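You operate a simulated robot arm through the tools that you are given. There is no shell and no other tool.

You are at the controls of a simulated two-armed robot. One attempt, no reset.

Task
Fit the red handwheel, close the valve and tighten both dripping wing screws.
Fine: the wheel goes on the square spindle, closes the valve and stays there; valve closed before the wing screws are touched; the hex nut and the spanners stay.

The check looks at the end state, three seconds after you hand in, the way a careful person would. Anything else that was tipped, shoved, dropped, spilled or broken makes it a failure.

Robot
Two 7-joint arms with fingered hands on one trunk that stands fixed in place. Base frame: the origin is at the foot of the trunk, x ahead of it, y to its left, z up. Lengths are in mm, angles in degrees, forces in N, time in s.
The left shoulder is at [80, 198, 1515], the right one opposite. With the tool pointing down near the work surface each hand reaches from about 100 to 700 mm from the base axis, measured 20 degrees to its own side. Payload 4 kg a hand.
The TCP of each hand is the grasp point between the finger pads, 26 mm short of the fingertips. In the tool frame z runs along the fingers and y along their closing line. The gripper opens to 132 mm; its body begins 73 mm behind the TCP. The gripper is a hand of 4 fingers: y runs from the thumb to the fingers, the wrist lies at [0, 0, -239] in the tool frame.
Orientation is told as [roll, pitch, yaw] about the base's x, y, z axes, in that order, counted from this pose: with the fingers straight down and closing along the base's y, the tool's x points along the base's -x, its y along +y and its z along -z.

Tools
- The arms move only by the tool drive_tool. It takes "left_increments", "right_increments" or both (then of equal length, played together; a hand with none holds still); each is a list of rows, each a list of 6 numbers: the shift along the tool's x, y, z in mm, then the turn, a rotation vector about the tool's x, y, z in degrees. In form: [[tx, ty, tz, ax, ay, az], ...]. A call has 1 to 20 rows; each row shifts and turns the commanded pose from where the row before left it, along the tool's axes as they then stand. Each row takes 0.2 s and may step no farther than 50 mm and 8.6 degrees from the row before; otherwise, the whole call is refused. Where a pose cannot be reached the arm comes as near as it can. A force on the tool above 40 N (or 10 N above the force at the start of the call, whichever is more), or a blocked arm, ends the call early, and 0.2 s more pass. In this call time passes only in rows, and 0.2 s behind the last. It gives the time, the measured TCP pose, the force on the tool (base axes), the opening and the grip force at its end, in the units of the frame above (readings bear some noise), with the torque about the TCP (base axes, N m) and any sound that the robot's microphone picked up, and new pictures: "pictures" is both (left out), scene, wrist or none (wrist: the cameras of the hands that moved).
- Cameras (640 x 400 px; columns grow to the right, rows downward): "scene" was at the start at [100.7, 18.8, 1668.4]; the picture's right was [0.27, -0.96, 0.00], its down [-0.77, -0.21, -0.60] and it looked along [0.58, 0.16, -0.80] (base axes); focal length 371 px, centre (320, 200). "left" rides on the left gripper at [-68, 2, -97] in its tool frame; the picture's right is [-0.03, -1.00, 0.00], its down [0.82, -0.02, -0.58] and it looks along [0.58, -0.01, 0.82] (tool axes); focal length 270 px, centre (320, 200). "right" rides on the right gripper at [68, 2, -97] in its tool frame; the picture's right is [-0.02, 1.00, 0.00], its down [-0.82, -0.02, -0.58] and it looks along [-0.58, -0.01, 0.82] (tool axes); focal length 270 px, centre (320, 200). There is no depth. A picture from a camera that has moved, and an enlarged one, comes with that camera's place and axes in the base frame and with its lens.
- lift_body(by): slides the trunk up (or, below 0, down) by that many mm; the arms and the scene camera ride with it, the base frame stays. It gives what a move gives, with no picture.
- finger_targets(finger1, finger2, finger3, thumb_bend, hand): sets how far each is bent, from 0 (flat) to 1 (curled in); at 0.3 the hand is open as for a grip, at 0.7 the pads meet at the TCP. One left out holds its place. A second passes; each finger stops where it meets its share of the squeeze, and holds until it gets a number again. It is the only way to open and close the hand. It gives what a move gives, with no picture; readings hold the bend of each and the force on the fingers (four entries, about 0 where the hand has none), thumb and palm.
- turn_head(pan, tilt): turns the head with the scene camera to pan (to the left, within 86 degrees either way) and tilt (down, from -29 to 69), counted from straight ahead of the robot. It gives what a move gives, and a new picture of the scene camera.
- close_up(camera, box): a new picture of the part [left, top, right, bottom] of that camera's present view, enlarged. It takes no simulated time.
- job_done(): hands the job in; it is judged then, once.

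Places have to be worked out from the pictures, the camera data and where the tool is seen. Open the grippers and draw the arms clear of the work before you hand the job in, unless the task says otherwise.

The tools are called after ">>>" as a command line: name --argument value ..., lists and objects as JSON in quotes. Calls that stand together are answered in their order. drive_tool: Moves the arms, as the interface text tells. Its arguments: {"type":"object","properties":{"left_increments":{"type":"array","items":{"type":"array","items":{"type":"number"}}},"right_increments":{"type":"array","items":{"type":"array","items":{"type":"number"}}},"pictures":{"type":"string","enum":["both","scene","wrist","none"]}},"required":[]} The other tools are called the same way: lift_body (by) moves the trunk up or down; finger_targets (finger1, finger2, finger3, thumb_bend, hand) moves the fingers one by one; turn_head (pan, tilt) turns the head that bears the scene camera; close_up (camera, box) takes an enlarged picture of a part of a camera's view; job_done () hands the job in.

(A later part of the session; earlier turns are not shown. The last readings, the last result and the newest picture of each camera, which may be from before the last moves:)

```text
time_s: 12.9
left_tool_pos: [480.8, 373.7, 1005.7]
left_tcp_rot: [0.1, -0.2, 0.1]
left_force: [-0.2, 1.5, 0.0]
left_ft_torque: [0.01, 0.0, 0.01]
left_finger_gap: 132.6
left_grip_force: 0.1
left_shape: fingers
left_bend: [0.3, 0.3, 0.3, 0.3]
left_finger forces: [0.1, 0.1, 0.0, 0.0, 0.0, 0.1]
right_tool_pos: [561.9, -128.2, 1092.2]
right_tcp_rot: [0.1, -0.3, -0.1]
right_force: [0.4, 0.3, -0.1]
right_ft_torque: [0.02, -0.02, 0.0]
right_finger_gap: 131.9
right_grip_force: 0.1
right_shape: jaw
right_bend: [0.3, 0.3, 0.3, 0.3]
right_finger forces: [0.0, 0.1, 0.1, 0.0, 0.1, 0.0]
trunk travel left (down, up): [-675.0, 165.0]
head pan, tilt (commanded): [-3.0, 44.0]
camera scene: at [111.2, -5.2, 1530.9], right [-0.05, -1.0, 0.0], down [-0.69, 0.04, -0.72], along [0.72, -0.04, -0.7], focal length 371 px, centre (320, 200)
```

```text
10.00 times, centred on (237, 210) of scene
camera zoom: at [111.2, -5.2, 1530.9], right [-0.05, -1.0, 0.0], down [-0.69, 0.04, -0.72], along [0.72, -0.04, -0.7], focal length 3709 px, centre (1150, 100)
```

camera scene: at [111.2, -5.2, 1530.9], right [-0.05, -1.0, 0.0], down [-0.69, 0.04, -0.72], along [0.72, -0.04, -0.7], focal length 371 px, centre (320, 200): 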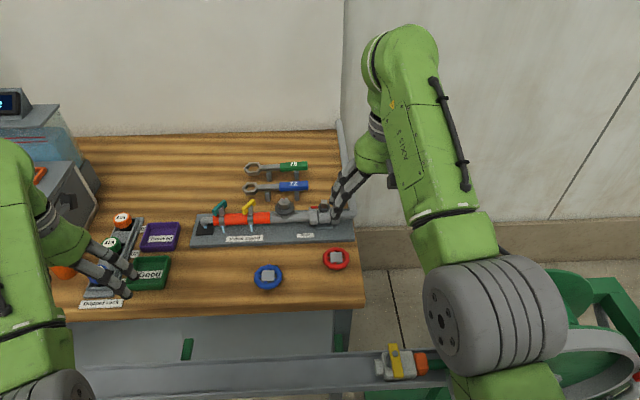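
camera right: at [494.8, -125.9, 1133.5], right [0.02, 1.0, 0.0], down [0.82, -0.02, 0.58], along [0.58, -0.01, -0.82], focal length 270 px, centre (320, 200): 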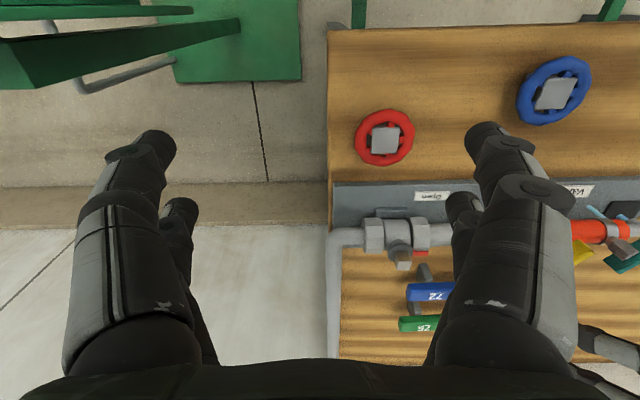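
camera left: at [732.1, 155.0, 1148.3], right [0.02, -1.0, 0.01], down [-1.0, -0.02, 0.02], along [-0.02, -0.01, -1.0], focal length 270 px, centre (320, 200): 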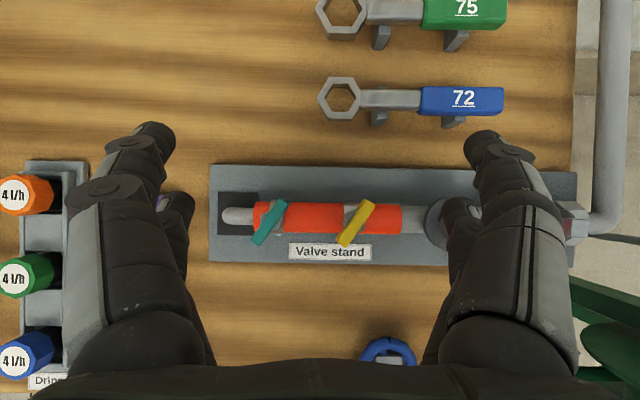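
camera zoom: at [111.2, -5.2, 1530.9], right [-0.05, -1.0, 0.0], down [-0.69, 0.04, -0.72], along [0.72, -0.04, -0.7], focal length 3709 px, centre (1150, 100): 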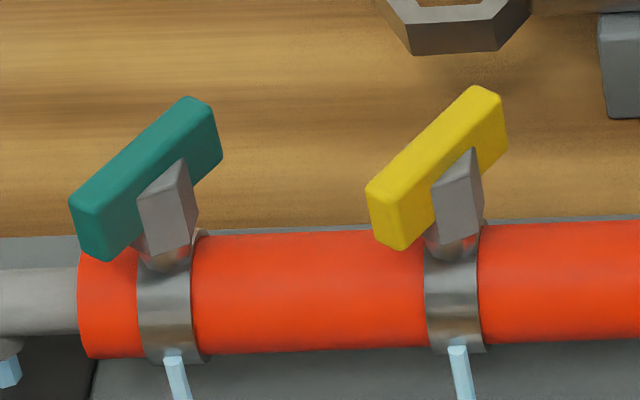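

The rim sits at z≈880 (875–886) above the table (≈858), with the hub reaching down to the table — easy to grip. Before grasping I test in free air above the spindle whether the right wrist can do the clockwise quarter turn.

>>> drive_tool --right_increments '[[-37.5, 21, 10.5, 0, 0, 0], [-37.5, 21, 10.5, 0, 0, 0], [-37.5, 21, 10.5, 0, 0, 0], [-37.5, 21, 10.5, 0, 0, 0], [0, 0, 0, 0, 0, 8.2], [0, 0, 0, 0, 0, 8.2], [0, 0, 0, 0, 0, 8.2], [0, 0, 0, 0, 0, 8.2], [0, 0, 0, 0, 0, 8.2], [0, 0, 0, 0, 0, 8.2], [0, 0, 0, 0, 0, 8.2], [0, 0, 0, 0, 0, 8.2], [0, 0, 0, 0, 0, 8.2], [0, 0, 0, 0, 0, 8.2], [0, 0, 0, 0, 0, 8.2]]' --pictures "both"

```text
time_s: 16.1
left_tool_pos: [481.0, 374.0, 1006.0]
left_tcp_rot: [0.1, -0.1, 0.1]
left_force: [0.6, -0.5, 0.7]
left_ft_torque: [-0.02, -0.02, -0.01]
left_finger_gap: 132.8
left_grip_force: 0.1
left_shape: fingers
left_bend: [0.3, 0.3, 0.3, 0.3]
left_finger forces: [0.1, 0.0, 0.0, 0.0, 0.0, 0.0]
right_tool_pos: [709.2, -43.0, 1051.0]
right_tcp_rot: [0.4, 0.0, -90.3]
right_force: [-0.1, 1.0, 0.0]
right_ft_torque: [0.01, 0.01, -0.01]
right_finger_gap: 131.7
right_grip_force: 0.1
right_shape: jaw
right_bend: [0.3, 0.3, 0.3, 0.3]
right_finger forces: [0.1, 0.0, 0.1, 0.0, 0.0, 0.1]
right hand out of reach, approached as far as the arm can: row 4
trunk travel left (down, up): [-675.0, 165.0]
head pan, tilt (commanded): [-3.0, 44.0]
camera scene: at [111.4, -5.2, 1530.9], right [-0.05, -1.0, 0.0], down [-0.69, 0.04, -0.72], along [0.72, -0.04, -0.69], focal length 371 px, centre (320, 200)
camera right: at [712.1, 25.8, 1147.6], right [1.0, -0.03, 0.01], down [-0.03, -0.82, 0.58], along [-0.01, -0.58, -0.82], focal length 270 px, centre (320, 200)
```

scene: 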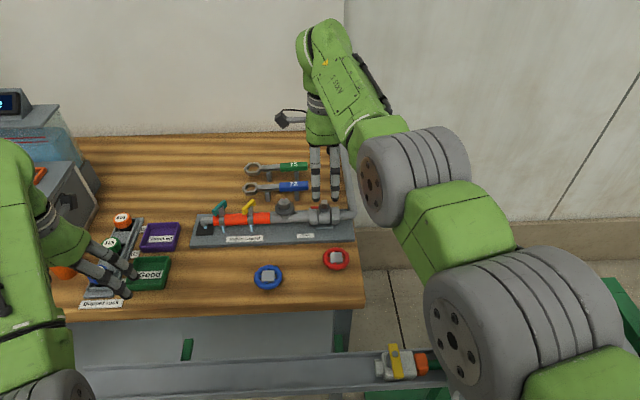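
right: 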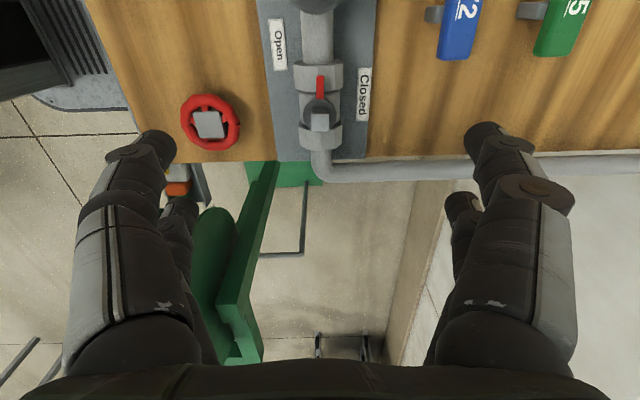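

Yaw −90 works. At yaw 0 the pose was a few mm out of reach at this height, so I test lower (z≈1000), nudging to x=712 and turning back to yaw 0.

>>> drive_tool --right_increments '[[0, 0, 25, 0, 0, 0], [0, 3, 26, 0, 0, 0], [0, 0, 0, 0, 0, -8.2], [0, 0, 0, 0, 0, -8.2], [0, 0, 0, 0, 0, -8.2], [0, 0, 0, 0, 0, -8.2], [0, 0, 0, 0, 0, -8.2], [0, 0, 0, 0, 0, -8.2], [0, 0, 0, 0, 0, -8.2], [0, 0, 0, 0, 0, -8.2], [0, 0, 0, 0, 0, -8.2], [0, 0, 0, 0, 0, -8.2], [0, 0, 0, 0, 0, -8.2]]' --pictures "wrist"

```text
time_s: 18.9
left_tool_pos: [480.5, 374.3, 1005.4]
left_tcp_rot: [0.2, 0.0, 0.0]
left_force: [0.9, -1.1, 0.9]
left_ft_torque: [0.02, -0.01, 0.02]
left_finger_gap: 132.6
left_grip_force: 0.1
left_shape: fingers
left_bend: [0.3, 0.3, 0.3, 0.3]
left_finger forces: [0.1, 0.0, 0.0, 0.0, 0.0, 0.0]
right_tool_pos: [709.2, -42.7, 999.9]
right_tcp_rot: [0.1, -0.4, 0.2]
right_force: [0.1, -0.7, 0.4]
right_ft_torque: [0.06, 0.0, -0.02]
right_finger_gap: 132.0
right_grip_force: 0.1
right_shape: jaw
right_bend: [0.3, 0.3, 0.3, 0.3]
right_finger forces: [0.1, 0.0, 0.0, 0.1, 0.0, 0.0]
right hand out of reach, approached as far as the arm can: row 2
trunk travel left (down, up): [-675.0, 165.0]
head pan, tilt (commanded): [-3.0, 44.0]
camera right: at [641.6, -41.7, 1096.7], right [0.02, 1.0, 0.0], down [0.81, -0.02, 0.58], along [0.58, -0.01, -0.81], focal length 270 px, centre (320, 200)
```

right: 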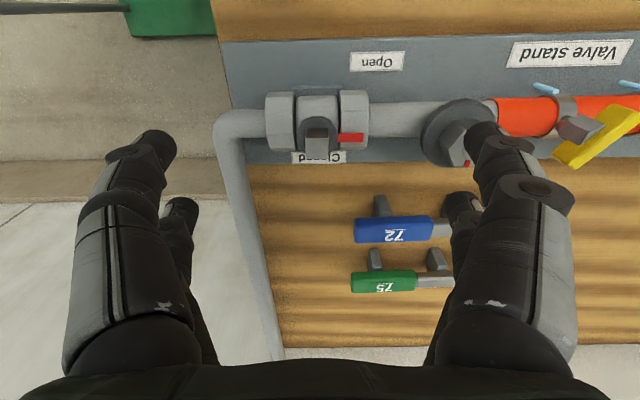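

The arm stops at x≈709, 3 mm short of the spindle's x≈712. I probe whether a different trunk height helps: raising it by 60 while asking for a bit more x afterwards (hand kept high).

>>> lift_body --by 60

>>> drive_tool --right_increments '[[0, 0, 20, 0, 0, 0], [0, 0, 20, 0, 0, 0], [-10, 0, 0, 0, 0, 0], [0, 0, 0, 0, 0, 0]]' --pictures "none"

```text
time_s: 19.9
left_tool_pos: [481.9, 373.6, 1065.5]
left_tcp_rot: [0.2, 0.0, 0.1]
left_force: [0.6, -0.4, -0.6]
left_ft_torque: [0.01, -0.01, -0.03]
left_finger_gap: 132.5
left_grip_force: 0.1
left_shape: fingers
left_bend: [0.3, 0.3, 0.3, 0.3]
left_finger forces: [0.0, 0.0, 0.2, 0.0, 0.1, 0.0]
right_tool_pos: [710.6, -43.1, 1059.6]
right_tcp_rot: [0.1, -0.3, 0.0]
right_force: [-0.1, 0.5, 0.2]
right_ft_torque: [0.03, 0.0, 0.0]
right_finger_gap: 132.0
right_grip_force: 0.0
right_shape: jaw
right_bend: [0.3, 0.3, 0.3, 0.3]
right_finger forces: [0.1, 0.1, 0.1, 0.0, 0.0, 0.0]
trunk travel left (down, up): [-735.0, 105.0]
head pan, tilt (commanded): [-3.0, 44.0]
```

```text
time_s: 20.9
left_tool_pos: [481.1, 373.8, 1065.5]
left_tcp_rot: [0.0, -0.1, 0.0]
left_force: [0.1, 0.6, 0.9]
left_ft_torque: [-0.01, 0.02, -0.03]
left_finger_gap: 132.7
left_grip_force: 0.0
left_shape: fingers
left_bend: [0.3, 0.3, 0.3, 0.3]
left_finger forces: [0.1, 0.0, 0.0, 0.1, 0.1, 0.1]
right_tool_pos: [704.4, -43.2, 1020.9]
right_tcp_rot: [0.1, -0.4, 0.0]
right_force: [0.2, 0.2, 0.3]
right_ft_torque: [0.0, 0.02, 0.0]
right_finger_gap: 131.8
right_grip_force: 0.1
right_shape: jaw
right_bend: [0.3, 0.3, 0.3, 0.3]
right_finger forces: [0.0, 0.1, 0.0, 0.1, 0.0, 0.0]
right hand out of reach, approached as far as the arm can: row 2, 3
trunk travel left (down, up): [-735.0, 105.0]
head pan, tilt (commanded): [-3.0, 44.0]
```

The limit looks like plain arm extension, so a lower trunk should help. I bring the right hand back and up, then lower the trunk by a further 130 (left hand then at z≈935, clear of the table and rack).

>>> drive_tool --right_increments '[[20, -15, -28, 0, 0, 0], [20, -15, -28, 0, 0, 0], [20, -15, -28, 0, 0, 0], [20, -15, -28, 0, 0, 0]]' --pictures "none"

>>> lift_body --by -130

```text
time_s: 21.9
left_tool_pos: [479.9, 374.9, 1065.8]
left_tcp_rot: [0.1, 0.0, 0.1]
left_force: [-0.1, 0.0, -1.1]
left_ft_torque: [-0.02, 0.01, -0.03]
left_finger_gap: 132.7
left_grip_force: 0.0
left_shape: fingers
left_bend: [0.3, 0.3, 0.3, 0.3]
left_finger forces: [0.1, 0.1, 0.0, 0.0, 0.0, 0.1]
right_tool_pos: [698.6, -83.1, 1123.1]
right_tcp_rot: [0.0, -0.1, 0.1]
right_force: [-0.1, 0.0, -0.3]
right_ft_torque: [0.01, -0.01, 0.02]
right_finger_gap: 132.0
right_grip_force: 0.0
right_shape: jaw
right_bend: [0.3, 0.3, 0.3, 0.3]
right_finger forces: [0.1, 0.0, 0.0, 0.0, 0.0, 0.1]
right hand out of reach, approached as far as the arm can: row 1, 2, 3, 4
trunk travel left (down, up): [-735.0, 105.0]
head pan, tilt (commanded): [-3.0, 44.0]
```

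```text
time_s: 23.5
left_tool_pos: [481.4, 373.7, 935.1]
left_tcp_rot: [0.1, -0.2, 0.1]
left_force: [-0.2, -0.3, -0.3]
left_ft_torque: [0.02, 0.0, -0.02]
left_finger_gap: 132.9
left_grip_force: 0.1
left_shape: fingers
left_bend: [0.3, 0.3, 0.3, 0.3]
left_finger forces: [0.0, 0.0, 0.0, 0.1, 0.0, 0.0]
right_tool_pos: [699.5, -82.6, 991.9]
right_tcp_rot: [0.0, -0.2, 0.0]
right_force: [-0.7, -0.2, 0.4]
right_ft_torque: [0.0, -0.01, 0.01]
right_finger_gap: 132.0
right_grip_force: 0.0
right_shape: jaw
right_bend: [0.3, 0.3, 0.3, 0.3]
right_finger forces: [0.0, 0.0, 0.1, 0.1, 0.0, 0.1]
trunk travel left (down, up): [-605.0, 235.0]
head pan, tilt (commanded): [-3.0, 44.0]
```

The right hand did not come back as commanded; it seems to lag near full extension. I send a small hold-and-retreat step to see how the commanded pose and the arm behave.

>>> drive_tool --right_increments '[[0, 0, 0, 0, 0, 0], [0, 0, 0, 0, 0, 0]]' --pictures "scene"

```text
time_s: 24.1
left_tool_pos: [480.3, 373.0, 936.4]
left_tcp_rot: [0.0, 0.0, 0.0]
left_force: [0.5, -0.3, 0.4]
left_ft_torque: [0.0, 0.03, 0.03]
left_finger_gap: 132.5
left_grip_force: 0.1
left_shape: fingers
left_bend: [0.3, 0.3, 0.3, 0.3]
left_finger forces: [0.1, 0.1, 0.0, 0.0, 0.0, 0.0]
right_tool_pos: [700.4, -82.9, 993.2]
right_tcp_rot: [0.0, -0.1, -0.1]
right_force: [-0.6, 0.1, 0.1]
right_ft_torque: [0.0, 0.05, 0.04]
right_finger_gap: 132.3
right_grip_force: 0.0
right_shape: jaw
right_bend: [0.3, 0.3, 0.3, 0.3]
right_finger forces: [0.0, 0.1, 0.1, 0.0, 0.0, 0.0]
trunk travel left (down, up): [-605.0, 235.0]
head pan, tilt (commanded): [-3.0, 44.0]
camera scene: at [111.3, -5.2, 1460.9], right [-0.05, -1.0, 0.0], down [-0.69, 0.04, -0.72], along [0.72, -0.04, -0.69], focal length 371 px, centre (320, 200)
```

scene: 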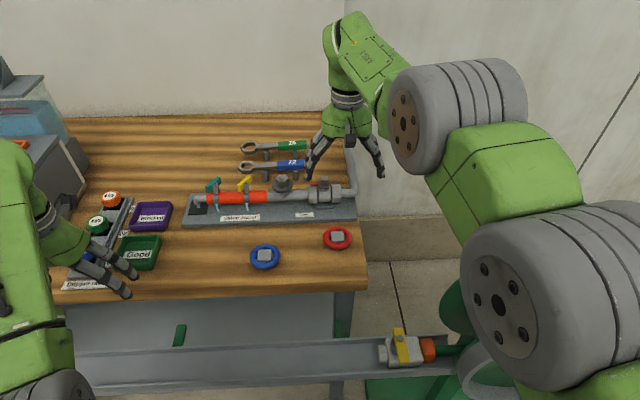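

The arm holds where it is, in a bent-elbow posture. I retreat 100 mm towards the robot in x and see whether it follows properly now.

>>> drive_tool --right_increments '[[20, 4, 0, 0, 0, 0], [20, 4, 0, 0, 0, 0], [20, 4, 0, 0, 0, 0], [20, 4, 0, 0, 0, 0], [20, 4, 0, 0, 0, 0]]' --pictures "none"

```text
time_s: 25.3
left_tool_pos: [480.3, 374.7, 935.4]
left_tcp_rot: [0.0, -0.2, 0.0]
left_force: [-0.1, 0.0, 0.4]
left_ft_torque: [-0.06, 0.0, -0.01]
left_finger_gap: 132.7
left_grip_force: 0.1
left_shape: fingers
left_bend: [0.3, 0.3, 0.3, 0.3]
left_finger forces: [0.1, 0.1, 0.0, 0.1, 0.1, 0.1]
right_tool_pos: [690.4, -43.1, 997.5]
right_tcp_rot: [0.0, 0.0, 0.0]
right_force: [0.4, -0.1, -0.4]
right_ft_torque: [-0.03, 0.01, 0.01]
right_finger_gap: 131.8
right_grip_force: 0.0
right_shape: jaw
right_bend: [0.3, 0.3, 0.3, 0.3]
right_finger forces: [0.1, 0.0, 0.0, 0.0, 0.0, 0.0]
right hand out of reach, approached as far as the arm can: row 1, 2, 3, 4, 5
trunk travel left (down, up): [-605.0, 235.0]
head pan, tilt (commanded): [-3.0, 44.0]
```

It slides sideways rather than retreating, so the arm's posture is jammed against a joint limit when the hand is high relative to the shoulder. I raise the trunk again so that the hand can work lower relative to the shoulder, then retreat.

>>> lift_body --by 150

>>> drive_tool --right_increments '[[0, 0, 20, 0, 0, 0], [0, 0, 20, 0, 0, 0], [0, 0, 20, 0, 0, 0], [0, 0, 20, 0, 0, 0], [20, 0, 0, 0, 0, 0], [20, 0, 0, 0, 0, 0], [20, 0, 0, 0, 0, 0]]' --pictures "scene"

```text
time_s: 27.0
left_tool_pos: [481.5, 373.0, 1084.9]
left_tcp_rot: [0.1, -0.1, 0.0]
left_force: [0.1, -0.1, -0.3]
left_ft_torque: [0.01, -0.04, -0.03]
left_finger_gap: 132.5
left_grip_force: 0.1
left_shape: fingers
left_bend: [0.3, 0.3, 0.3, 0.3]
left_finger forces: [0.0, 0.0, 0.0, 0.1, 0.1, 0.0]
right_tool_pos: [691.2, -44.0, 1147.6]
right_tcp_rot: [0.0, -0.1, 0.0]
right_force: [-0.1, 0.4, -0.5]
right_ft_torque: [-0.02, -0.02, -0.01]
right_finger_gap: 131.8
right_grip_force: 0.0
right_shape: jaw
right_bend: [0.3, 0.3, 0.3, 0.3]
right_finger forces: [0.0, 0.0, 0.0, 0.1, 0.1, 0.1]
trunk travel left (down, up): [-755.0, 85.0]
head pan, tilt (commanded): [-3.0, 44.0]
```

```text
time_s: 28.6
left_tool_pos: [481.3, 373.9, 1085.6]
left_tcp_rot: [0.1, 0.0, -0.1]
left_force: [-0.2, -0.8, 0.0]
left_ft_torque: [0.02, -0.03, 0.0]
left_finger_gap: 133.0
left_grip_force: 0.0
left_shape: fingers
left_bend: [0.3, 0.3, 0.3, 0.3]
left_finger forces: [0.0, 0.0, 0.0, 0.0, 0.1, 0.0]
right_tool_pos: [686.4, -29.5, 1064.3]
right_tcp_rot: [0.1, 0.1, 0.0]
right_force: [0.3, -0.5, 0.4]
right_ft_torque: [0.03, 0.02, 0.02]
right_finger_gap: 131.7
right_grip_force: 0.1
right_shape: jaw
right_bend: [0.3, 0.3, 0.3, 0.3]
right_finger forces: [0.0, 0.0, 0.0, 0.1, 0.1, 0.0]
right hand out of reach, approached as far as the arm can: row 5, 6, 7
trunk travel left (down, up): [-755.0, 85.0]
head pan, tilt (commanded): [-3.0, 44.0]
camera scene: at [111.5, -4.9, 1610.9], right [-0.05, -1.0, 0.0], down [-0.69, 0.04, -0.72], along [0.72, -0.04, -0.69], focal length 371 px, centre (320, 200)
```

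scene: 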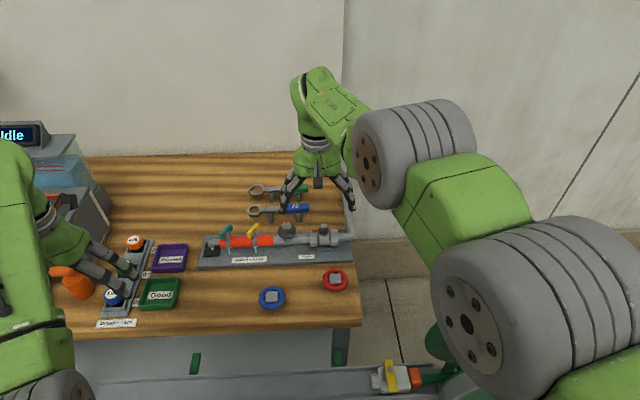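

Retreat is still blocked in this posture (elbow swung out to the right by the turning test). I try unwinding it: turn the hand counter-clockwise some 45° while moving to the robot's right side, where motion was free.

>>> drive_tool --right_increments '[[0, 0, 0, 0, 0, -8.5], [0, 0, 0, 0, 0, -8.5], [0, 0, 0, 0, 0, -8.5], [0, 0, 0, 0, 0, -8.5], [0, 0, 0, 0, 0, -8.5]]' --pictures "scene"

```text
time_s: 29.8
left_tool_pos: [481.0, 373.4, 1085.8]
left_tcp_rot: [0.1, -0.1, 0.0]
left_force: [-0.9, -0.1, 0.8]
left_ft_torque: [0.03, 0.0, -0.02]
left_finger_gap: 132.4
left_grip_force: 0.0
left_shape: fingers
left_bend: [0.3, 0.3, 0.3, 0.3]
left_finger forces: [0.0, 0.0, 0.0, 0.0, 0.1, 0.0]
right_tool_pos: [686.4, -28.0, 1065.2]
right_tcp_rot: [-0.2, -0.1, 42.7]
right_force: [0.1, 0.2, -0.3]
right_ft_torque: [0.01, 0.0, -0.02]
right_finger_gap: 132.0
right_grip_force: 0.0
right_shape: jaw
right_bend: [0.3, 0.3, 0.3, 0.3]
right_finger forces: [0.1, 0.1, 0.0, 0.0, 0.0, 0.0]
trunk travel left (down, up): [-755.0, 85.0]
head pan, tilt (commanded): [-3.0, 44.0]
camera scene: at [111.4, -5.1, 1610.9], right [-0.05, -1.0, 0.0], down [-0.69, 0.04, -0.72], along [0.72, -0.04, -0.69], focal length 371 px, centre (320, 200)
```

scene: 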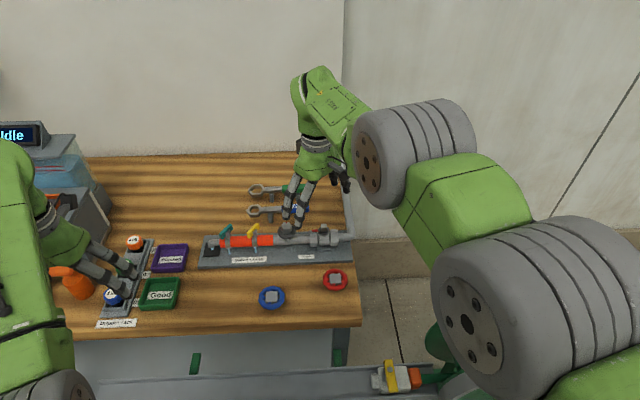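

Only the wrist roll moved; yaw is not the limit. I now retry the retreat in −x at this yaw.

>>> drive_tool --right_increments '[[14.7, 13.6, 0, 0, 0, 0], [14.7, 13.6, 0, 0, 0, 0], [14.7, 13.6, 0, 0, 0, 0]]' --pictures "none"

```text
time_s: 30.6
left_tool_pos: [481.2, 374.3, 1085.2]
left_tcp_rot: [0.0, -0.2, -0.1]
left_force: [0.0, -0.2, 0.0]
left_ft_torque: [0.02, -0.03, 0.02]
left_finger_gap: 132.7
left_grip_force: 0.0
left_shape: fingers
left_bend: [0.3, 0.3, 0.3, 0.3]
left_finger forces: [0.1, 0.1, 0.0, 0.0, 0.0, 0.1]
right_tool_pos: [682.3, -11.9, 1060.7]
right_tcp_rot: [0.0, 0.2, 42.6]
right_force: [0.1, 0.4, -0.7]
right_ft_torque: [-0.03, 0.0, 0.0]
right_finger_gap: 132.1
right_grip_force: 0.2
right_shape: jaw
right_bend: [0.3, 0.3, 0.3, 0.3]
right_finger forces: [0.0, 0.0, 0.0, 0.0, 0.0, 0.1]
right hand out of reach, approached as far as the arm can: row 1, 2, 3
trunk travel left (down, up): [-755.0, 85.0]
head pan, tilt (commanded): [-3.0, 44.0]
```

The shoulder–wrist distance stays about 646 mm: the elbow is nearly straight and the solver won't fold it in this posture. I turn the yaw back to 0 and tilt the fingers forward, which draws the wrist back and may free the elbow.

>>> drive_tool --right_increments '[[0, 0, 0, 0, 0, 8.5], [0, 0, 0, 0, 0, 8.5], [0, 0, 0, 0, 0, 8.5], [0, 0, 0, 0, 0, 8.5], [0, 0, 0, 0, 0, 8.5], [0, 0, 0, 0, -8, 0], [0, 0, 0, 0, -8, 0], [0, 0, 0, 0, -8, 0]]' --pictures "scene"

```text
time_s: 32.4
left_tool_pos: [481.6, 373.4, 1085.9]
left_tcp_rot: [0.0, 0.0, 0.0]
left_force: [0.7, 0.3, -0.2]
left_ft_torque: [0.01, -0.04, -0.04]
left_finger_gap: 132.4
left_grip_force: 0.0
left_shape: fingers
left_bend: [0.3, 0.3, 0.3, 0.3]
left_finger forces: [0.0, 0.0, 0.0, 0.0, 0.0, 0.0]
right_tool_pos: [765.2, 16.3, 1052.0]
right_tcp_rot: [0.0, -24.1, 0.0]
right_force: [-0.3, 0.1, -0.5]
right_ft_torque: [-0.03, 0.02, -0.03]
right_finger_gap: 132.2
right_grip_force: 0.0
right_shape: jaw
right_bend: [0.3, 0.3, 0.3, 0.3]
right_finger forces: [0.0, 0.0, 0.0, 0.0, 0.0, 0.1]
right hand out of reach, approached as far as the arm can: row 6, 7, 8
trunk travel left (down, up): [-755.0, 85.0]
head pan, tilt (commanded): [-3.0, 44.0]
camera scene: at [111.7, -4.9, 1610.9], right [-0.05, -1.0, 0.0], down [-0.69, 0.04, -0.72], along [0.72, -0.04, -0.69], focal length 371 px, centre (320, 200)
```

scene: 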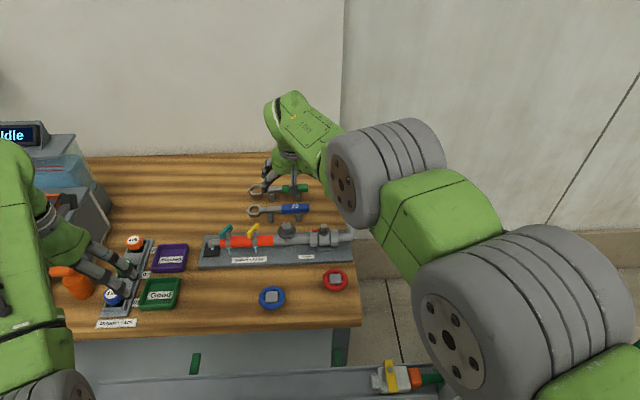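

The wrist stays put, so the elbow isn't folding. I test whether slow, small retreat steps make the arm follow: untilt first, then ten 4 mm steps back towards the right shoulder.

>>> drive_tool --right_increments '[[0, 0, 0, 0, 8, 0], [0, 0, 0, 0, 8, 0], [0, 0, 0, 0, 8, 0], [4, -2, 0, 0, 0, 0], [4, -2, 0, 0, 0, 0], [4, -2, 0, 0, 0, 0], [4, -2, 0, 0, 0, 0], [4, -2, 0, 0, 0, 0], [4, -2, 0, 0, 0, 0], [4, -2, 0, 0, 0, 0], [4, -2, 0, 0, 0, 0], [4, -2, 0, 0, 0, 0], [4, -2, 0, 0, 0, 0]]' --pictures "none"

>>> close_up --camera "scene" --box '[240, 60, 640, 400]'

```text
time_s: 35.2
left_tool_pos: [481.1, 373.9, 1086.0]
left_tcp_rot: [0.1, 0.0, 0.1]
left_force: [0.6, -0.6, -1.3]
left_ft_torque: [-0.01, 0.01, 0.02]
left_finger_gap: 132.7
left_grip_force: 0.1
left_shape: fingers
left_bend: [0.3, 0.3, 0.3, 0.3]
left_finger forces: [0.0, 0.0, 0.0, 0.0, 0.0, 0.1]
right_tool_pos: [676.9, 2.1, 1058.4]
right_tcp_rot: [0.0, -0.1, 0.0]
right_force: [-0.2, 0.4, -0.4]
right_ft_torque: [-0.01, 0.0, 0.0]
right_finger_gap: 131.7
right_grip_force: 0.1
right_shape: jaw
right_bend: [0.3, 0.3, 0.3, 0.3]
right_finger forces: [0.0, 0.0, 0.0, 0.1, 0.0, 0.1]
right hand out of reach, approached as far as the arm can: row 1, 2, 3, 8, 9, 10, 11, 12, 13
trunk travel left (down, up): [-755.0, 85.0]
head pan, tilt (commanded): [-3.0, 44.0]
```

```text
1.18 times, centred on (440, 230) of scene
camera zoom: at [111.4, -5.2, 1610.9], right [-0.05, -1.0, 0.0], down [-0.69, 0.04, -0.72], along [0.72, -0.04, -0.69], focal length 436 px, centre (179, 165)
```

zoom: 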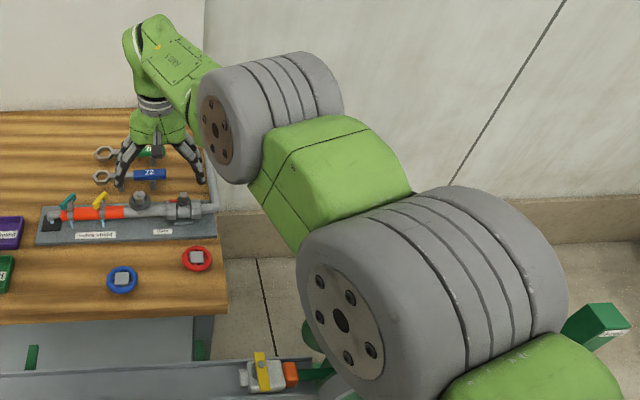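

The pictured elbow sits slightly above the shoulder–wrist line, i.e. it has snapped a little past straight against its stop. I try to flip it back: stretch fully outward, then swing upward along the arc (which folds the elbow downward), then retreat.

>>> drive_tool --right_increments '[[-15, 0, 0, 0, 0, 0], [-15, 0, 0, 0, 0, 0], [-10, 0, 0, 0, 0, 0], [-4, 2, -15, 0, 0, 0], [-4, 2, -15, 0, 0, 0], [-4, 2, -15, 0, 0, 0], [-4, 2, -15, 0, 0, 0], [10, 0, -15, 0, 0, 0], [10, 0, -10, 0, 0, 0], [15, 0, 0, 0, 0, 0], [15, 0, 0, 0, 0, 0]]' --pictures "scene"

```text
time_s: 37.6
left_tool_pos: [480.9, 373.1, 1085.2]
left_tcp_rot: [0.1, 0.0, 0.1]
left_force: [-0.9, -0.2, -0.2]
left_ft_torque: [-0.02, 0.01, -0.01]
left_finger_gap: 132.3
left_grip_force: 0.1
left_shape: fingers
left_bend: [0.3, 0.3, 0.3, 0.3]
left_finger forces: [0.0, 0.0, 0.0, 0.1, 0.0, 0.1]
right_tool_pos: [644.6, 5.7, 1142.6]
right_tcp_rot: [0.0, -0.1, 0.0]
right_force: [0.4, 0.6, 0.7]
right_ft_torque: [-0.02, 0.0, -0.02]
right_finger_gap: 131.9
right_grip_force: 0.0
right_shape: jaw
right_bend: [0.3, 0.3, 0.3, 0.3]
right_finger forces: [0.1, 0.1, 0.0, 0.0, 0.1, 0.0]
right hand out of reach, approached as far as the arm can: row 2, 3, 4, 5, 7
trunk travel left (down, up): [-755.0, 85.0]
head pan, tilt (commanded): [-3.0, 44.0]
camera scene: at [110.8, -5.3, 1611.0], right [-0.05, -1.0, 0.0], down [-0.69, 0.04, -0.72], along [0.72, -0.04, -0.69], focal length 371 px, centre (320, 200)
```

scene: 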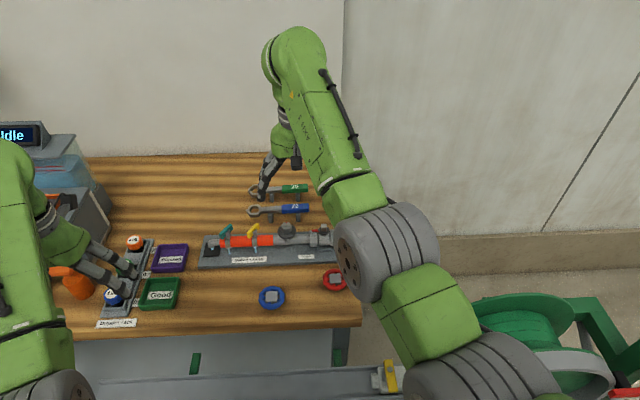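

The elbow has folded back to its normal elbow-down side and the arm follows again. Lesson: stay off full extension, so I will work with the hand tilted ~20° (wrist drawn back). First I move the right hand back to a comfortable place.

>>> drive_tool --right_increments '[[21.5, -35, 10, 0, 0, 0], [21.5, -35, 10, 0, 0, 0], [21.5, -35, 10, 0, 0, 0]]' --pictures "wrist"

```text
time_s: 38.4
left_tool_pos: [479.8, 374.0, 1086.2]
left_tcp_rot: [0.1, -0.1, 0.0]
left_force: [-0.8, 0.2, 0.1]
left_ft_torque: [-0.01, -0.01, -0.01]
left_finger_gap: 132.4
left_grip_force: 0.2
left_shape: fingers
left_bend: [0.3, 0.3, 0.3, 0.3]
left_finger forces: [0.1, 0.1, 0.1, 0.0, 0.0, 0.0]
right_tool_pos: [578.7, -100.6, 1112.7]
right_tcp_rot: [0.0, -0.1, 0.0]
right_force: [0.2, -0.9, -0.3]
right_ft_torque: [0.0, 0.0, 0.0]
right_finger_gap: 132.1
right_grip_force: 0.1
right_shape: jaw
right_bend: [0.3, 0.3, 0.3, 0.3]
right_finger forces: [0.1, 0.0, 0.0, 0.0, 0.0, 0.2]
trunk travel left (down, up): [-755.0, 85.0]
head pan, tilt (commanded): [-3.0, 44.0]
camera right: at [511.9, -98.9, 1208.9], right [0.02, 1.0, 0.0], down [0.82, -0.02, 0.58], along [0.58, -0.01, -0.82], focal length 270 px, centre (320, 200)
```

right: 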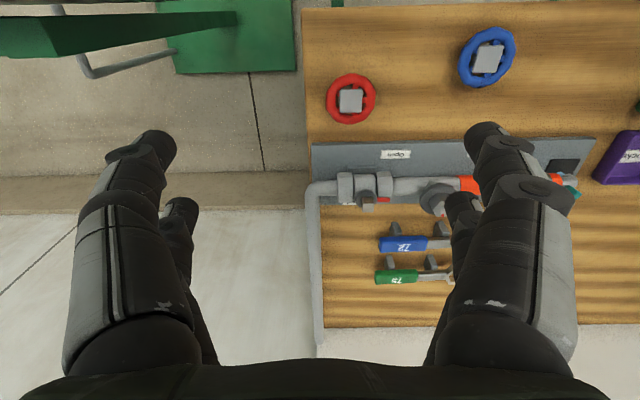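

The arm tracks exactly now. I lower the trunk by 100, keeping the hands above everything.

>>> lift_body --by -100

>>> drive_tool --right_increments '[[0, 0, 0, 0, 0, -8.5], [0, 0, 0, 0, 0, -8.5], [0, 0, 0, 0, 0, -8.5], [0, 0, 0, 0, 0, -8.5], [0, 0, 0, 0, 0, -8.5], [0, 0, 0, 0, 0, -8.5], [0, 0, 0, 0, 0, -8.5], [0, 0, 0, 0, -6.7, 0], [0, 0, 0, 0, -6.7, 0], [0, 0, 0, 0, -6.6, 0]]' --pictures "both"

```text
time_s: 39.7
left_tool_pos: [480.9, 375.1, 986.6]
left_tcp_rot: [0.1, -0.1, 0.0]
left_force: [-1.6, 0.6, -0.2]
left_ft_torque: [0.0, -0.01, -0.02]
left_finger_gap: 132.6
left_grip_force: 0.1
left_shape: fingers
left_bend: [0.3, 0.3, 0.3, 0.3]
left_finger forces: [0.1, 0.0, 0.0, 0.0, 0.1, 0.0]
right_tool_pos: [581.3, -99.6, 1011.9]
right_tcp_rot: [0.0, -0.1, 0.0]
right_force: [-0.9, -0.3, -0.1]
right_ft_torque: [0.01, 0.0, 0.04]
right_finger_gap: 132.2
right_grip_force: 0.1
right_shape: jaw
right_bend: [0.3, 0.3, 0.3, 0.3]
right_finger forces: [0.1, 0.1, 0.0, 0.0, 0.0, 0.0]
trunk travel left (down, up): [-655.0, 185.0]
head pan, tilt (commanded): [-3.0, 44.0]
```

```text
time_s: 41.9
left_tool_pos: [480.5, 374.3, 985.8]
left_tcp_rot: [0.1, -0.2, 0.0]
left_force: [0.3, 0.0, -0.3]
left_ft_torque: [-0.02, 0.0, 0.0]
left_finger_gap: 132.8
left_grip_force: 0.0
left_shape: fingers
left_bend: [0.3, 0.3, 0.3, 0.3]
left_finger forces: [0.0, 0.1, 0.0, 0.0, 0.0, 0.0]
right_tool_pos: [580.8, -99.7, 1011.7]
right_tcp_rot: [-0.2, -20.1, 59.6]
right_force: [-0.2, -0.1, 0.8]
right_ft_torque: [-0.01, -0.01, -0.02]
right_finger_gap: 132.0
right_grip_force: 0.1
right_shape: jaw
right_bend: [0.3, 0.3, 0.3, 0.3]
right_finger forces: [0.1, 0.0, 0.1, 0.1, 0.1, 0.0]
trunk travel left (down, up): [-655.0, 185.0]
head pan, tilt (commanded): [-3.0, 44.0]
camera scene: at [111.4, -5.7, 1510.9], right [-0.05, -1.0, 0.0], down [-0.69, 0.04, -0.72], along [0.72, -0.04, -0.69], focal length 371 px, centre (320, 200)
camera right: at [530.7, -183.4, 1079.5], right [-0.85, 0.53, 0.01], down [0.3, 0.48, 0.82], along [0.43, 0.7, -0.57], focal length 270 px, centre (320, 200)
```

scene: 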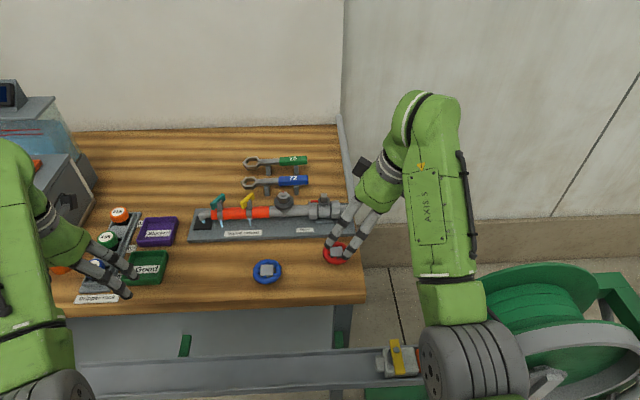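
right: 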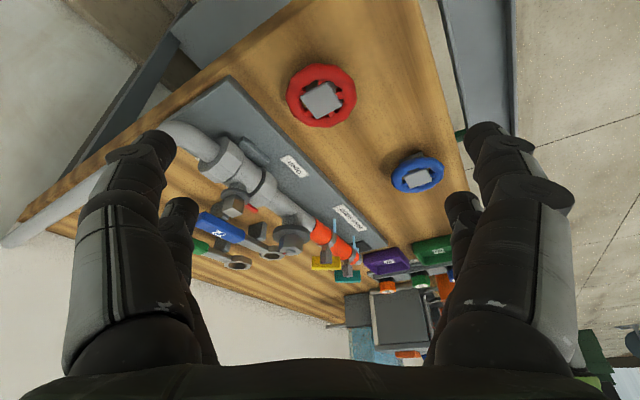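

The hand is in the tilted working pose. I use this new viewpoint to refine spindle and wheel positions with close-ups.

>>> close_up --camera "right" --box '[200, 180, 280, 230]'

>>> close_up --camera "right" --box '[280, 70, 360, 120]'

>>> close_up --camera "right" --box '[260, 220, 360, 283]'

>>> close_up --camera "scene" --box '[300, 190, 364, 230]'

```text
8.00 times, centred on (240, 205) of right
camera zoom: at [530.7, -183.4, 1079.5], right [-0.85, 0.53, 0.01], down [0.3, 0.48, 0.82], along [0.43, 0.7, -0.57], focal length 2162 px, centre (960, 160)
```

zoom: 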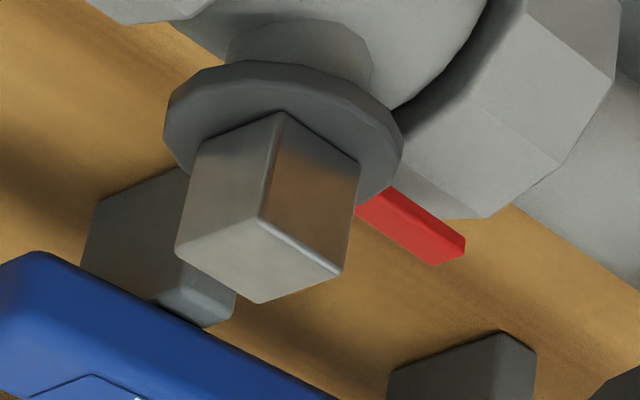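

```text
8.00 times, centred on (320, 95) of right
camera zoom: at [530.7, -183.4, 1079.5], right [-0.85, 0.53, 0.01], down [0.3, 0.48, 0.82], along [0.43, 0.7, -0.57], focal length 2162 px, centre (320, 1040)
```

zoom: 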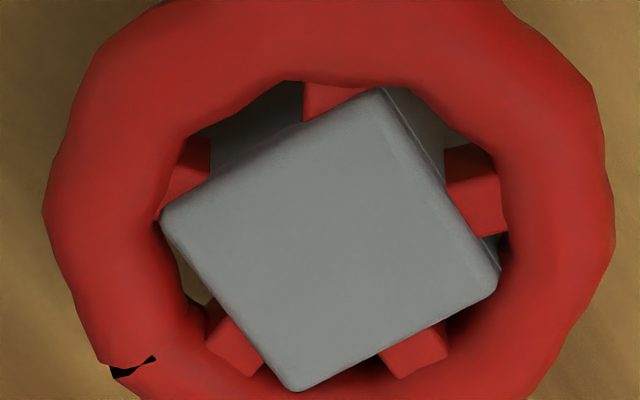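

```text
6.35 times, centred on (310, 252) of right
camera zoom: at [530.7, -183.4, 1079.5], right [-0.85, 0.53, 0.01], down [0.3, 0.48, 0.82], along [0.43, 0.7, -0.57], focal length 1716 px, centre (384, -127)
```

zoom: 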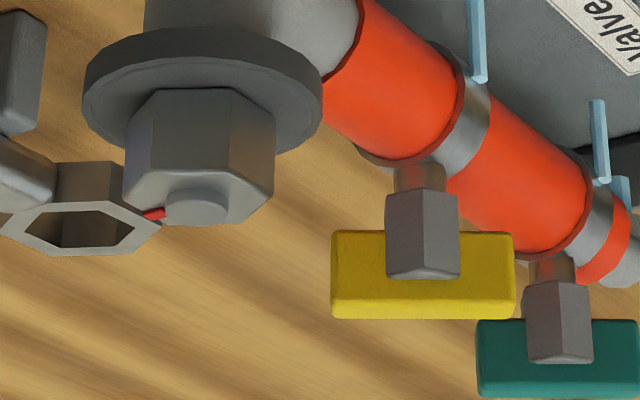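

```text
10.00 times, centred on (332, 210) of scene
camera zoom: at [111.4, -5.7, 1510.9], right [-0.05, -1.0, 0.0], down [-0.69, 0.04, -0.72], along [0.72, -0.04, -0.69], focal length 3709 px, centre (200, 100)
```

zoom: 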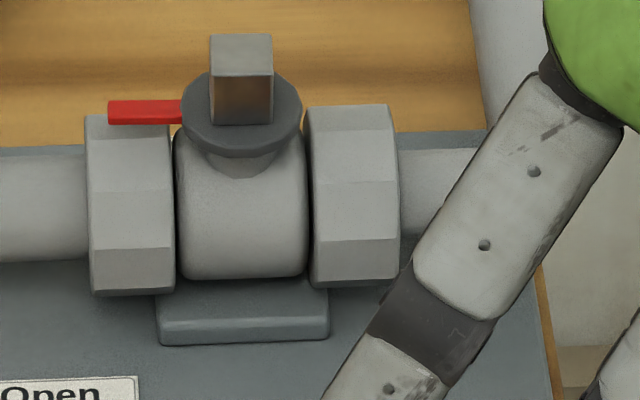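

Refined: spindle top centre (710.2, −44.9, 946.5), collar at 932, square yaw ≈ −1°; wheel centre (600.3, −64.2), yaw ≈ 0°. I ease the tilt to 15°, lower the trunk 50 more, and pre-shape the right digits to a ~62 mm gap.

>>> drive_tool --right_increments '[[0, 0, 0, 0, 5, 0]]' --pictures "none"

>>> lift_body --by -50

>>> finger_targets --hand "right" --finger1 0.5 --finger2 0.5 --finger3 0.5 --thumb_bend 0.5

>>> drive_tool --right_increments '[[-13.9, 0.5, 20, 0, 0, 0], [-13.9, 0.5, 20, 0, 0, 0]]' --pictures "both"

```text
time_s: 42.3
left_tool_pos: [481.6, 373.6, 985.9]
left_tcp_rot: [0.0, 0.0, 0.1]
left_force: [-0.6, -0.5, 0.2]
left_ft_torque: [-0.01, 0.0, -0.05]
left_finger_gap: 132.8
left_grip_force: 0.1
left_shape: fingers
left_bend: [0.3, 0.3, 0.3, 0.3]
left_finger forces: [0.0, 0.0, 0.0, 0.1, 0.0, 0.0]
right_tool_pos: [580.5, -98.9, 1012.8]
right_tcp_rot: [0.0, -15.0, 59.6]
right_force: [0.3, 0.0, -0.3]
right_ft_torque: [0.05, 0.03, -0.03]
right_finger_gap: 131.7
right_grip_force: 0.1
right_shape: jaw
right_bend: [0.3, 0.3, 0.3, 0.3]
right_finger forces: [0.0, 0.0, 0.0, 0.0, 0.0, 0.0]
trunk travel left (down, up): [-655.0, 185.0]
head pan, tilt (commanded): [-3.0, 44.0]
```

```text
time_s: 43.3
left_tool_pos: [480.4, 373.0, 935.9]
left_tcp_rot: [0.1, -0.1, 0.0]
left_force: [-0.1, -0.4, -0.5]
left_ft_torque: [-0.03, 0.0, 0.0]
left_finger_gap: 132.6
left_grip_force: 0.1
left_shape: fingers
left_bend: [0.3, 0.3, 0.3, 0.3]
left_finger forces: [0.0, 0.0, 0.0, 0.0, 0.1, 0.1]
right_tool_pos: [579.9, -99.7, 962.4]
right_tcp_rot: [-0.1, -15.1, 59.6]
right_force: [-0.2, 0.2, 0.0]
right_ft_torque: [0.02, -0.02, 0.02]
right_finger_gap: 131.9
right_grip_force: 0.1
right_shape: jaw
right_bend: [0.3, 0.3, 0.3, 0.3]
right_finger forces: [0.0, 0.1, 0.1, 0.1, 0.0, 0.1]
trunk travel left (down, up): [-605.0, 235.0]
head pan, tilt (commanded): [-3.0, 44.0]
```

```text
time_s: 44.3
left_tool_pos: [481.9, 372.9, 935.8]
left_tcp_rot: [0.1, -0.1, 0.0]
left_force: [0.6, -0.3, -0.8]
left_ft_torque: [-0.01, 0.0, 0.01]
left_finger_gap: 133.1
left_grip_force: 0.1
left_shape: fingers
left_bend: [0.3, 0.3, 0.3, 0.3]
left_finger forces: [0.0, 0.1, 0.0, 0.0, 0.1, 0.0]
right_tool_pos: [580.7, -99.9, 961.1]
right_tcp_rot: [0.0, -15.0, 59.5]
right_force: [0.4, 0.6, 0.9]
right_ft_torque: [0.01, 0.03, -0.04]
right_finger_gap: 66.3
right_grip_force: 0.0
right_shape: fingers
right_bend: [0.5, 0.5, 0.5, 0.5]
right_finger forces: [0.0, 0.1, 0.0, 0.0, 0.0, 0.0]
trunk travel left (down, up): [-605.0, 235.0]
head pan, tilt (commanded): [-3.0, 44.0]
```

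```text
time_s: 44.9
left_tool_pos: [481.9, 373.9, 936.1]
left_tcp_rot: [0.0, 0.0, 0.0]
left_force: [0.3, 0.5, 0.4]
left_ft_torque: [0.0, 0.06, -0.03]
left_finger_gap: 132.7
left_grip_force: 0.1
left_shape: fingers
left_bend: [0.3, 0.3, 0.3, 0.3]
left_finger forces: [0.0, 0.0, 0.1, 0.1, 0.0, 0.0]
right_tool_pos: [599.5, -66.1, 930.4]
right_tcp_rot: [0.0, -15.0, 59.6]
right_force: [-0.3, -0.1, 0.0]
right_ft_torque: [0.0, 0.04, 0.0]
right_finger_gap: 66.4
right_grip_force: 0.0
right_shape: fingers
right_bend: [0.5, 0.5, 0.5, 0.5]
right_finger forces: [0.0, 0.1, 0.0, 0.1, 0.1, 0.0]
trunk travel left (down, up): [-605.0, 235.0]
head pan, tilt (commanded): [-3.0, 44.0]
camera scene: at [112.3, -4.6, 1460.8], right [-0.05, -1.0, 0.0], down [-0.69, 0.04, -0.72], along [0.72, -0.04, -0.7], focal length 371 px, centre (320, 200)
camera right: at [552.3, -144.0, 1006.2], right [-0.85, 0.53, 0.01], down [0.34, 0.54, 0.77], along [0.4, 0.66, -0.64], focal length 270 px, centre (320, 200)
```

scene: 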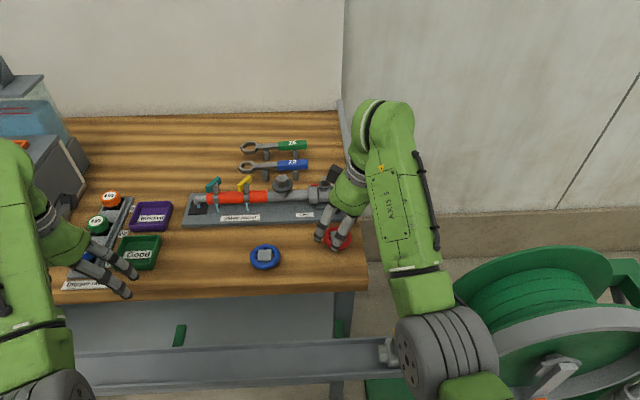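
right: 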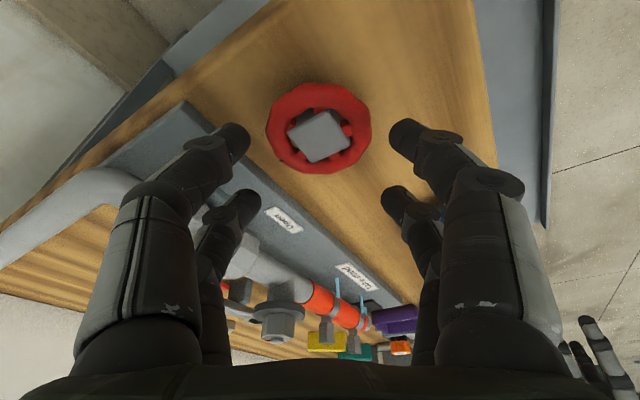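

The wheel is centred between the digits. I descend straight down to TCP z≈892 (tips just above the table), watching the force.

>>> drive_tool --right_increments '[[2.8, 0, 9.2, 0, 0, 0], [2.8, 0, 9.2, 0, 0, 0], [2.8, 0, 9.2, 0, 0, 0], [2.8, 0, 9.2, 0, 0, 0]]' --pictures "both"

>>> close_up --camera "scene" --box '[300, 200, 380, 250]'

```text
time_s: 45.9
left_tool_pos: [478.2, 375.1, 938.8]
left_tcp_rot: [0.1, -0.3, -0.1]
left_force: [0.1, -0.4, 0.1]
left_ft_torque: [0.0, -0.05, 0.0]
left_finger_gap: 132.8
left_grip_force: 0.1
left_shape: fingers
left_bend: [0.3, 0.3, 0.3, 0.3]
left_finger forces: [0.0, 0.0, 0.1, 0.0, 0.0, 0.1]
right_tool_pos: [597.4, -67.5, 897.3]
right_tcp_rot: [-0.4, -15.4, 59.6]
right_force: [1.9, -0.1, 19.3]
right_ft_torque: [0.14, 0.79, 0.01]
right_finger_gap: 65.9
right_grip_force: 10.4
right_shape: fingers
right_bend: [0.53, 0.5, 0.5, 0.5]
right_finger forces: [19.1, 0.0, 0.1, 0.1, 0.6, 0.0]
trunk travel left (down, up): [-605.0, 235.0]
head pan, tilt (commanded): [-3.0, 44.0]
camera scene: at [107.7, -5.0, 1461.7], right [-0.05, -1.0, 0.0], down [-0.69, 0.04, -0.72], along [0.72, -0.04, -0.69], focal length 371 px, centre (320, 200)
camera right: at [549.5, -145.2, 972.6], right [-0.85, 0.53, 0.0], down [0.33, 0.54, 0.77], along [0.41, 0.66, -0.63], focal length 270 px, centre (320, 200)
```

scene: 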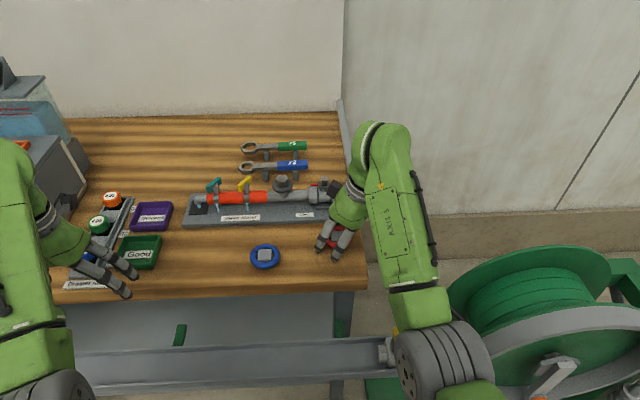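
right: 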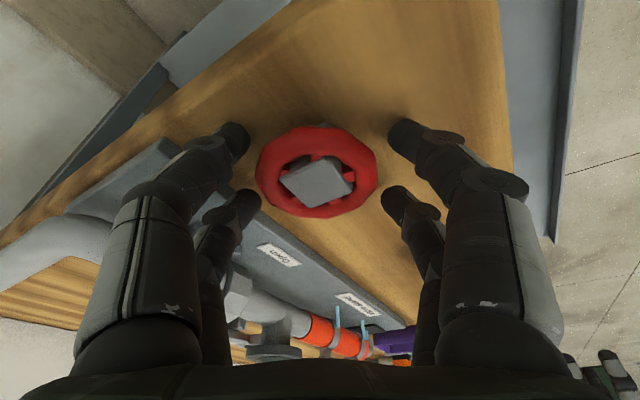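

```text
8.00 times, centred on (340, 225) of scene
camera zoom: at [107.7, -5.0, 1461.7], right [-0.05, -1.0, 0.0], down [-0.69, 0.04, -0.72], along [0.72, -0.04, -0.69], focal length 2967 px, centre (160, 0)
```

zoom: 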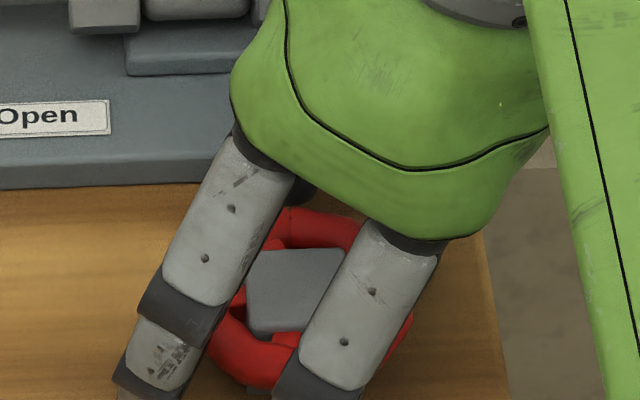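

Finger 1 touched the table (19 N) at TCP z≈897, so the tips hang lower than assumed. I back up about 9 mm from the commanded pose to lift off.

>>> drive_tool --right_increments '[[-1.2, 0, -4.4, 0, 0, 0], [-1.2, 0, -4.4, 0, 0, 0]]' --pictures "none"

```text
time_s: 46.5
left_tool_pos: [481.8, 373.4, 935.6]
left_tcp_rot: [0.1, 0.1, 0.0]
left_force: [0.6, 0.3, -0.9]
left_ft_torque: [-0.01, 0.01, 0.0]
left_finger_gap: 132.6
left_grip_force: 0.1
left_shape: fingers
left_bend: [0.3, 0.3, 0.3, 0.3]
left_finger forces: [0.0, 0.0, 0.0, 0.0, 0.0, 0.0]
right_tool_pos: [597.4, -69.1, 899.2]
right_tcp_rot: [0.1, -14.8, 59.5]
right_force: [-0.1, 0.6, 0.2]
right_ft_torque: [-0.03, -0.01, 0.01]
right_finger_gap: 65.9
right_grip_force: 0.0
right_shape: fingers
right_bend: [0.5, 0.5, 0.5, 0.5]
right_finger forces: [0.1, 0.0, 0.0, 0.0, 0.0, 0.1]
trunk travel left (down, up): [-605.0, 235.0]
head pan, tilt (commanded): [-3.0, 44.0]
```

Clear of the table now, TCP (597.4, −69.1, 899). I raise 3 mm more and close the digits gently on the rim.

>>> drive_tool --right_increments '[[-0.8, 0, -2.9, 0, 0, 0]]' --pictures "none"

>>> finger_targets --hand "right" --finger1 0.55 --finger2 0.55 --finger3 0.55 --thumb_bend 0.55

>>> close_up --camera "right" --box '[0, 0, 640, 400]'

```text
time_s: 46.9
left_tool_pos: [481.9, 373.8, 936.1]
left_tcp_rot: [0.0, -0.1, -0.2]
left_force: [-0.6, -0.2, 0.2]
left_ft_torque: [-0.02, -0.03, 0.0]
left_finger_gap: 132.3
left_grip_force: 0.0
left_shape: fingers
left_bend: [0.3, 0.3, 0.3, 0.3]
left_finger forces: [0.1, 0.1, 0.0, 0.1, 0.0, 0.1]
right_tool_pos: [597.4, -68.4, 905.0]
right_tcp_rot: [-0.1, -15.0, 59.5]
right_force: [-0.1, 0.7, 0.6]
right_ft_torque: [0.03, 0.03, -0.02]
right_finger_gap: 66.3
right_grip_force: 0.0
right_shape: fingers
right_bend: [0.5, 0.5, 0.5, 0.5]
right_finger forces: [0.1, 0.0, 0.0, 0.0, 0.1, 0.1]
trunk travel left (down, up): [-605.0, 235.0]
head pan, tilt (commanded): [-3.0, 44.0]
```

```text
time_s: 47.9
left_tool_pos: [481.1, 374.2, 935.5]
left_tcp_rot: [0.1, -0.1, 0.0]
left_force: [0.0, -0.5, 0.1]
left_ft_torque: [0.01, -0.02, 0.0]
left_finger_gap: 132.4
left_grip_force: 0.0
left_shape: fingers
left_bend: [0.3, 0.3, 0.3, 0.3]
left_finger forces: [0.0, 0.0, 0.0, 0.0, 0.1, 0.0]
right_tool_pos: [598.0, -67.4, 905.2]
right_tcp_rot: [-0.1, -15.0, 59.5]
right_force: [1.0, -0.2, 0.1]
right_ft_torque: [0.0, 0.04, 0.01]
right_finger_gap: 51.0
right_grip_force: 0.2
right_shape: fingers
right_bend: [0.54, 0.55, 0.55, 0.55]
right_finger forces: [0.3, 0.0, 0.0, 0.0, 0.2, 0.1]
trunk travel left (down, up): [-605.0, 235.0]
head pan, tilt (commanded): [-3.0, 44.0]
```

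```text
1.00 times, centred on (320, 200) of right (not enlarged: the box is as wide or as high as the picture)
camera zoom: at [551.3, -145.8, 980.4], right [-0.85, 0.53, 0.01], down [0.34, 0.54, 0.77], along [0.4, 0.66, -0.64], focal length 270 px, centre (320, 200)
```

zoom: 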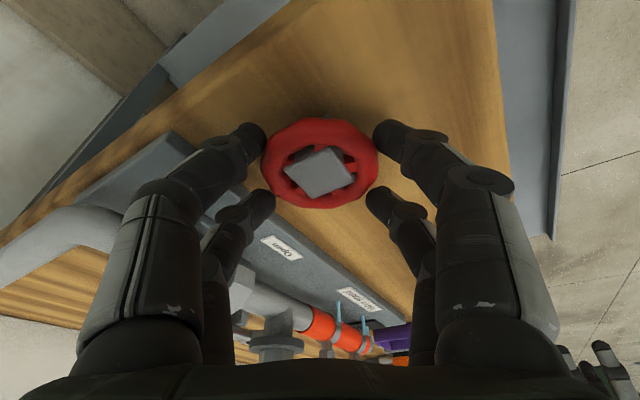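

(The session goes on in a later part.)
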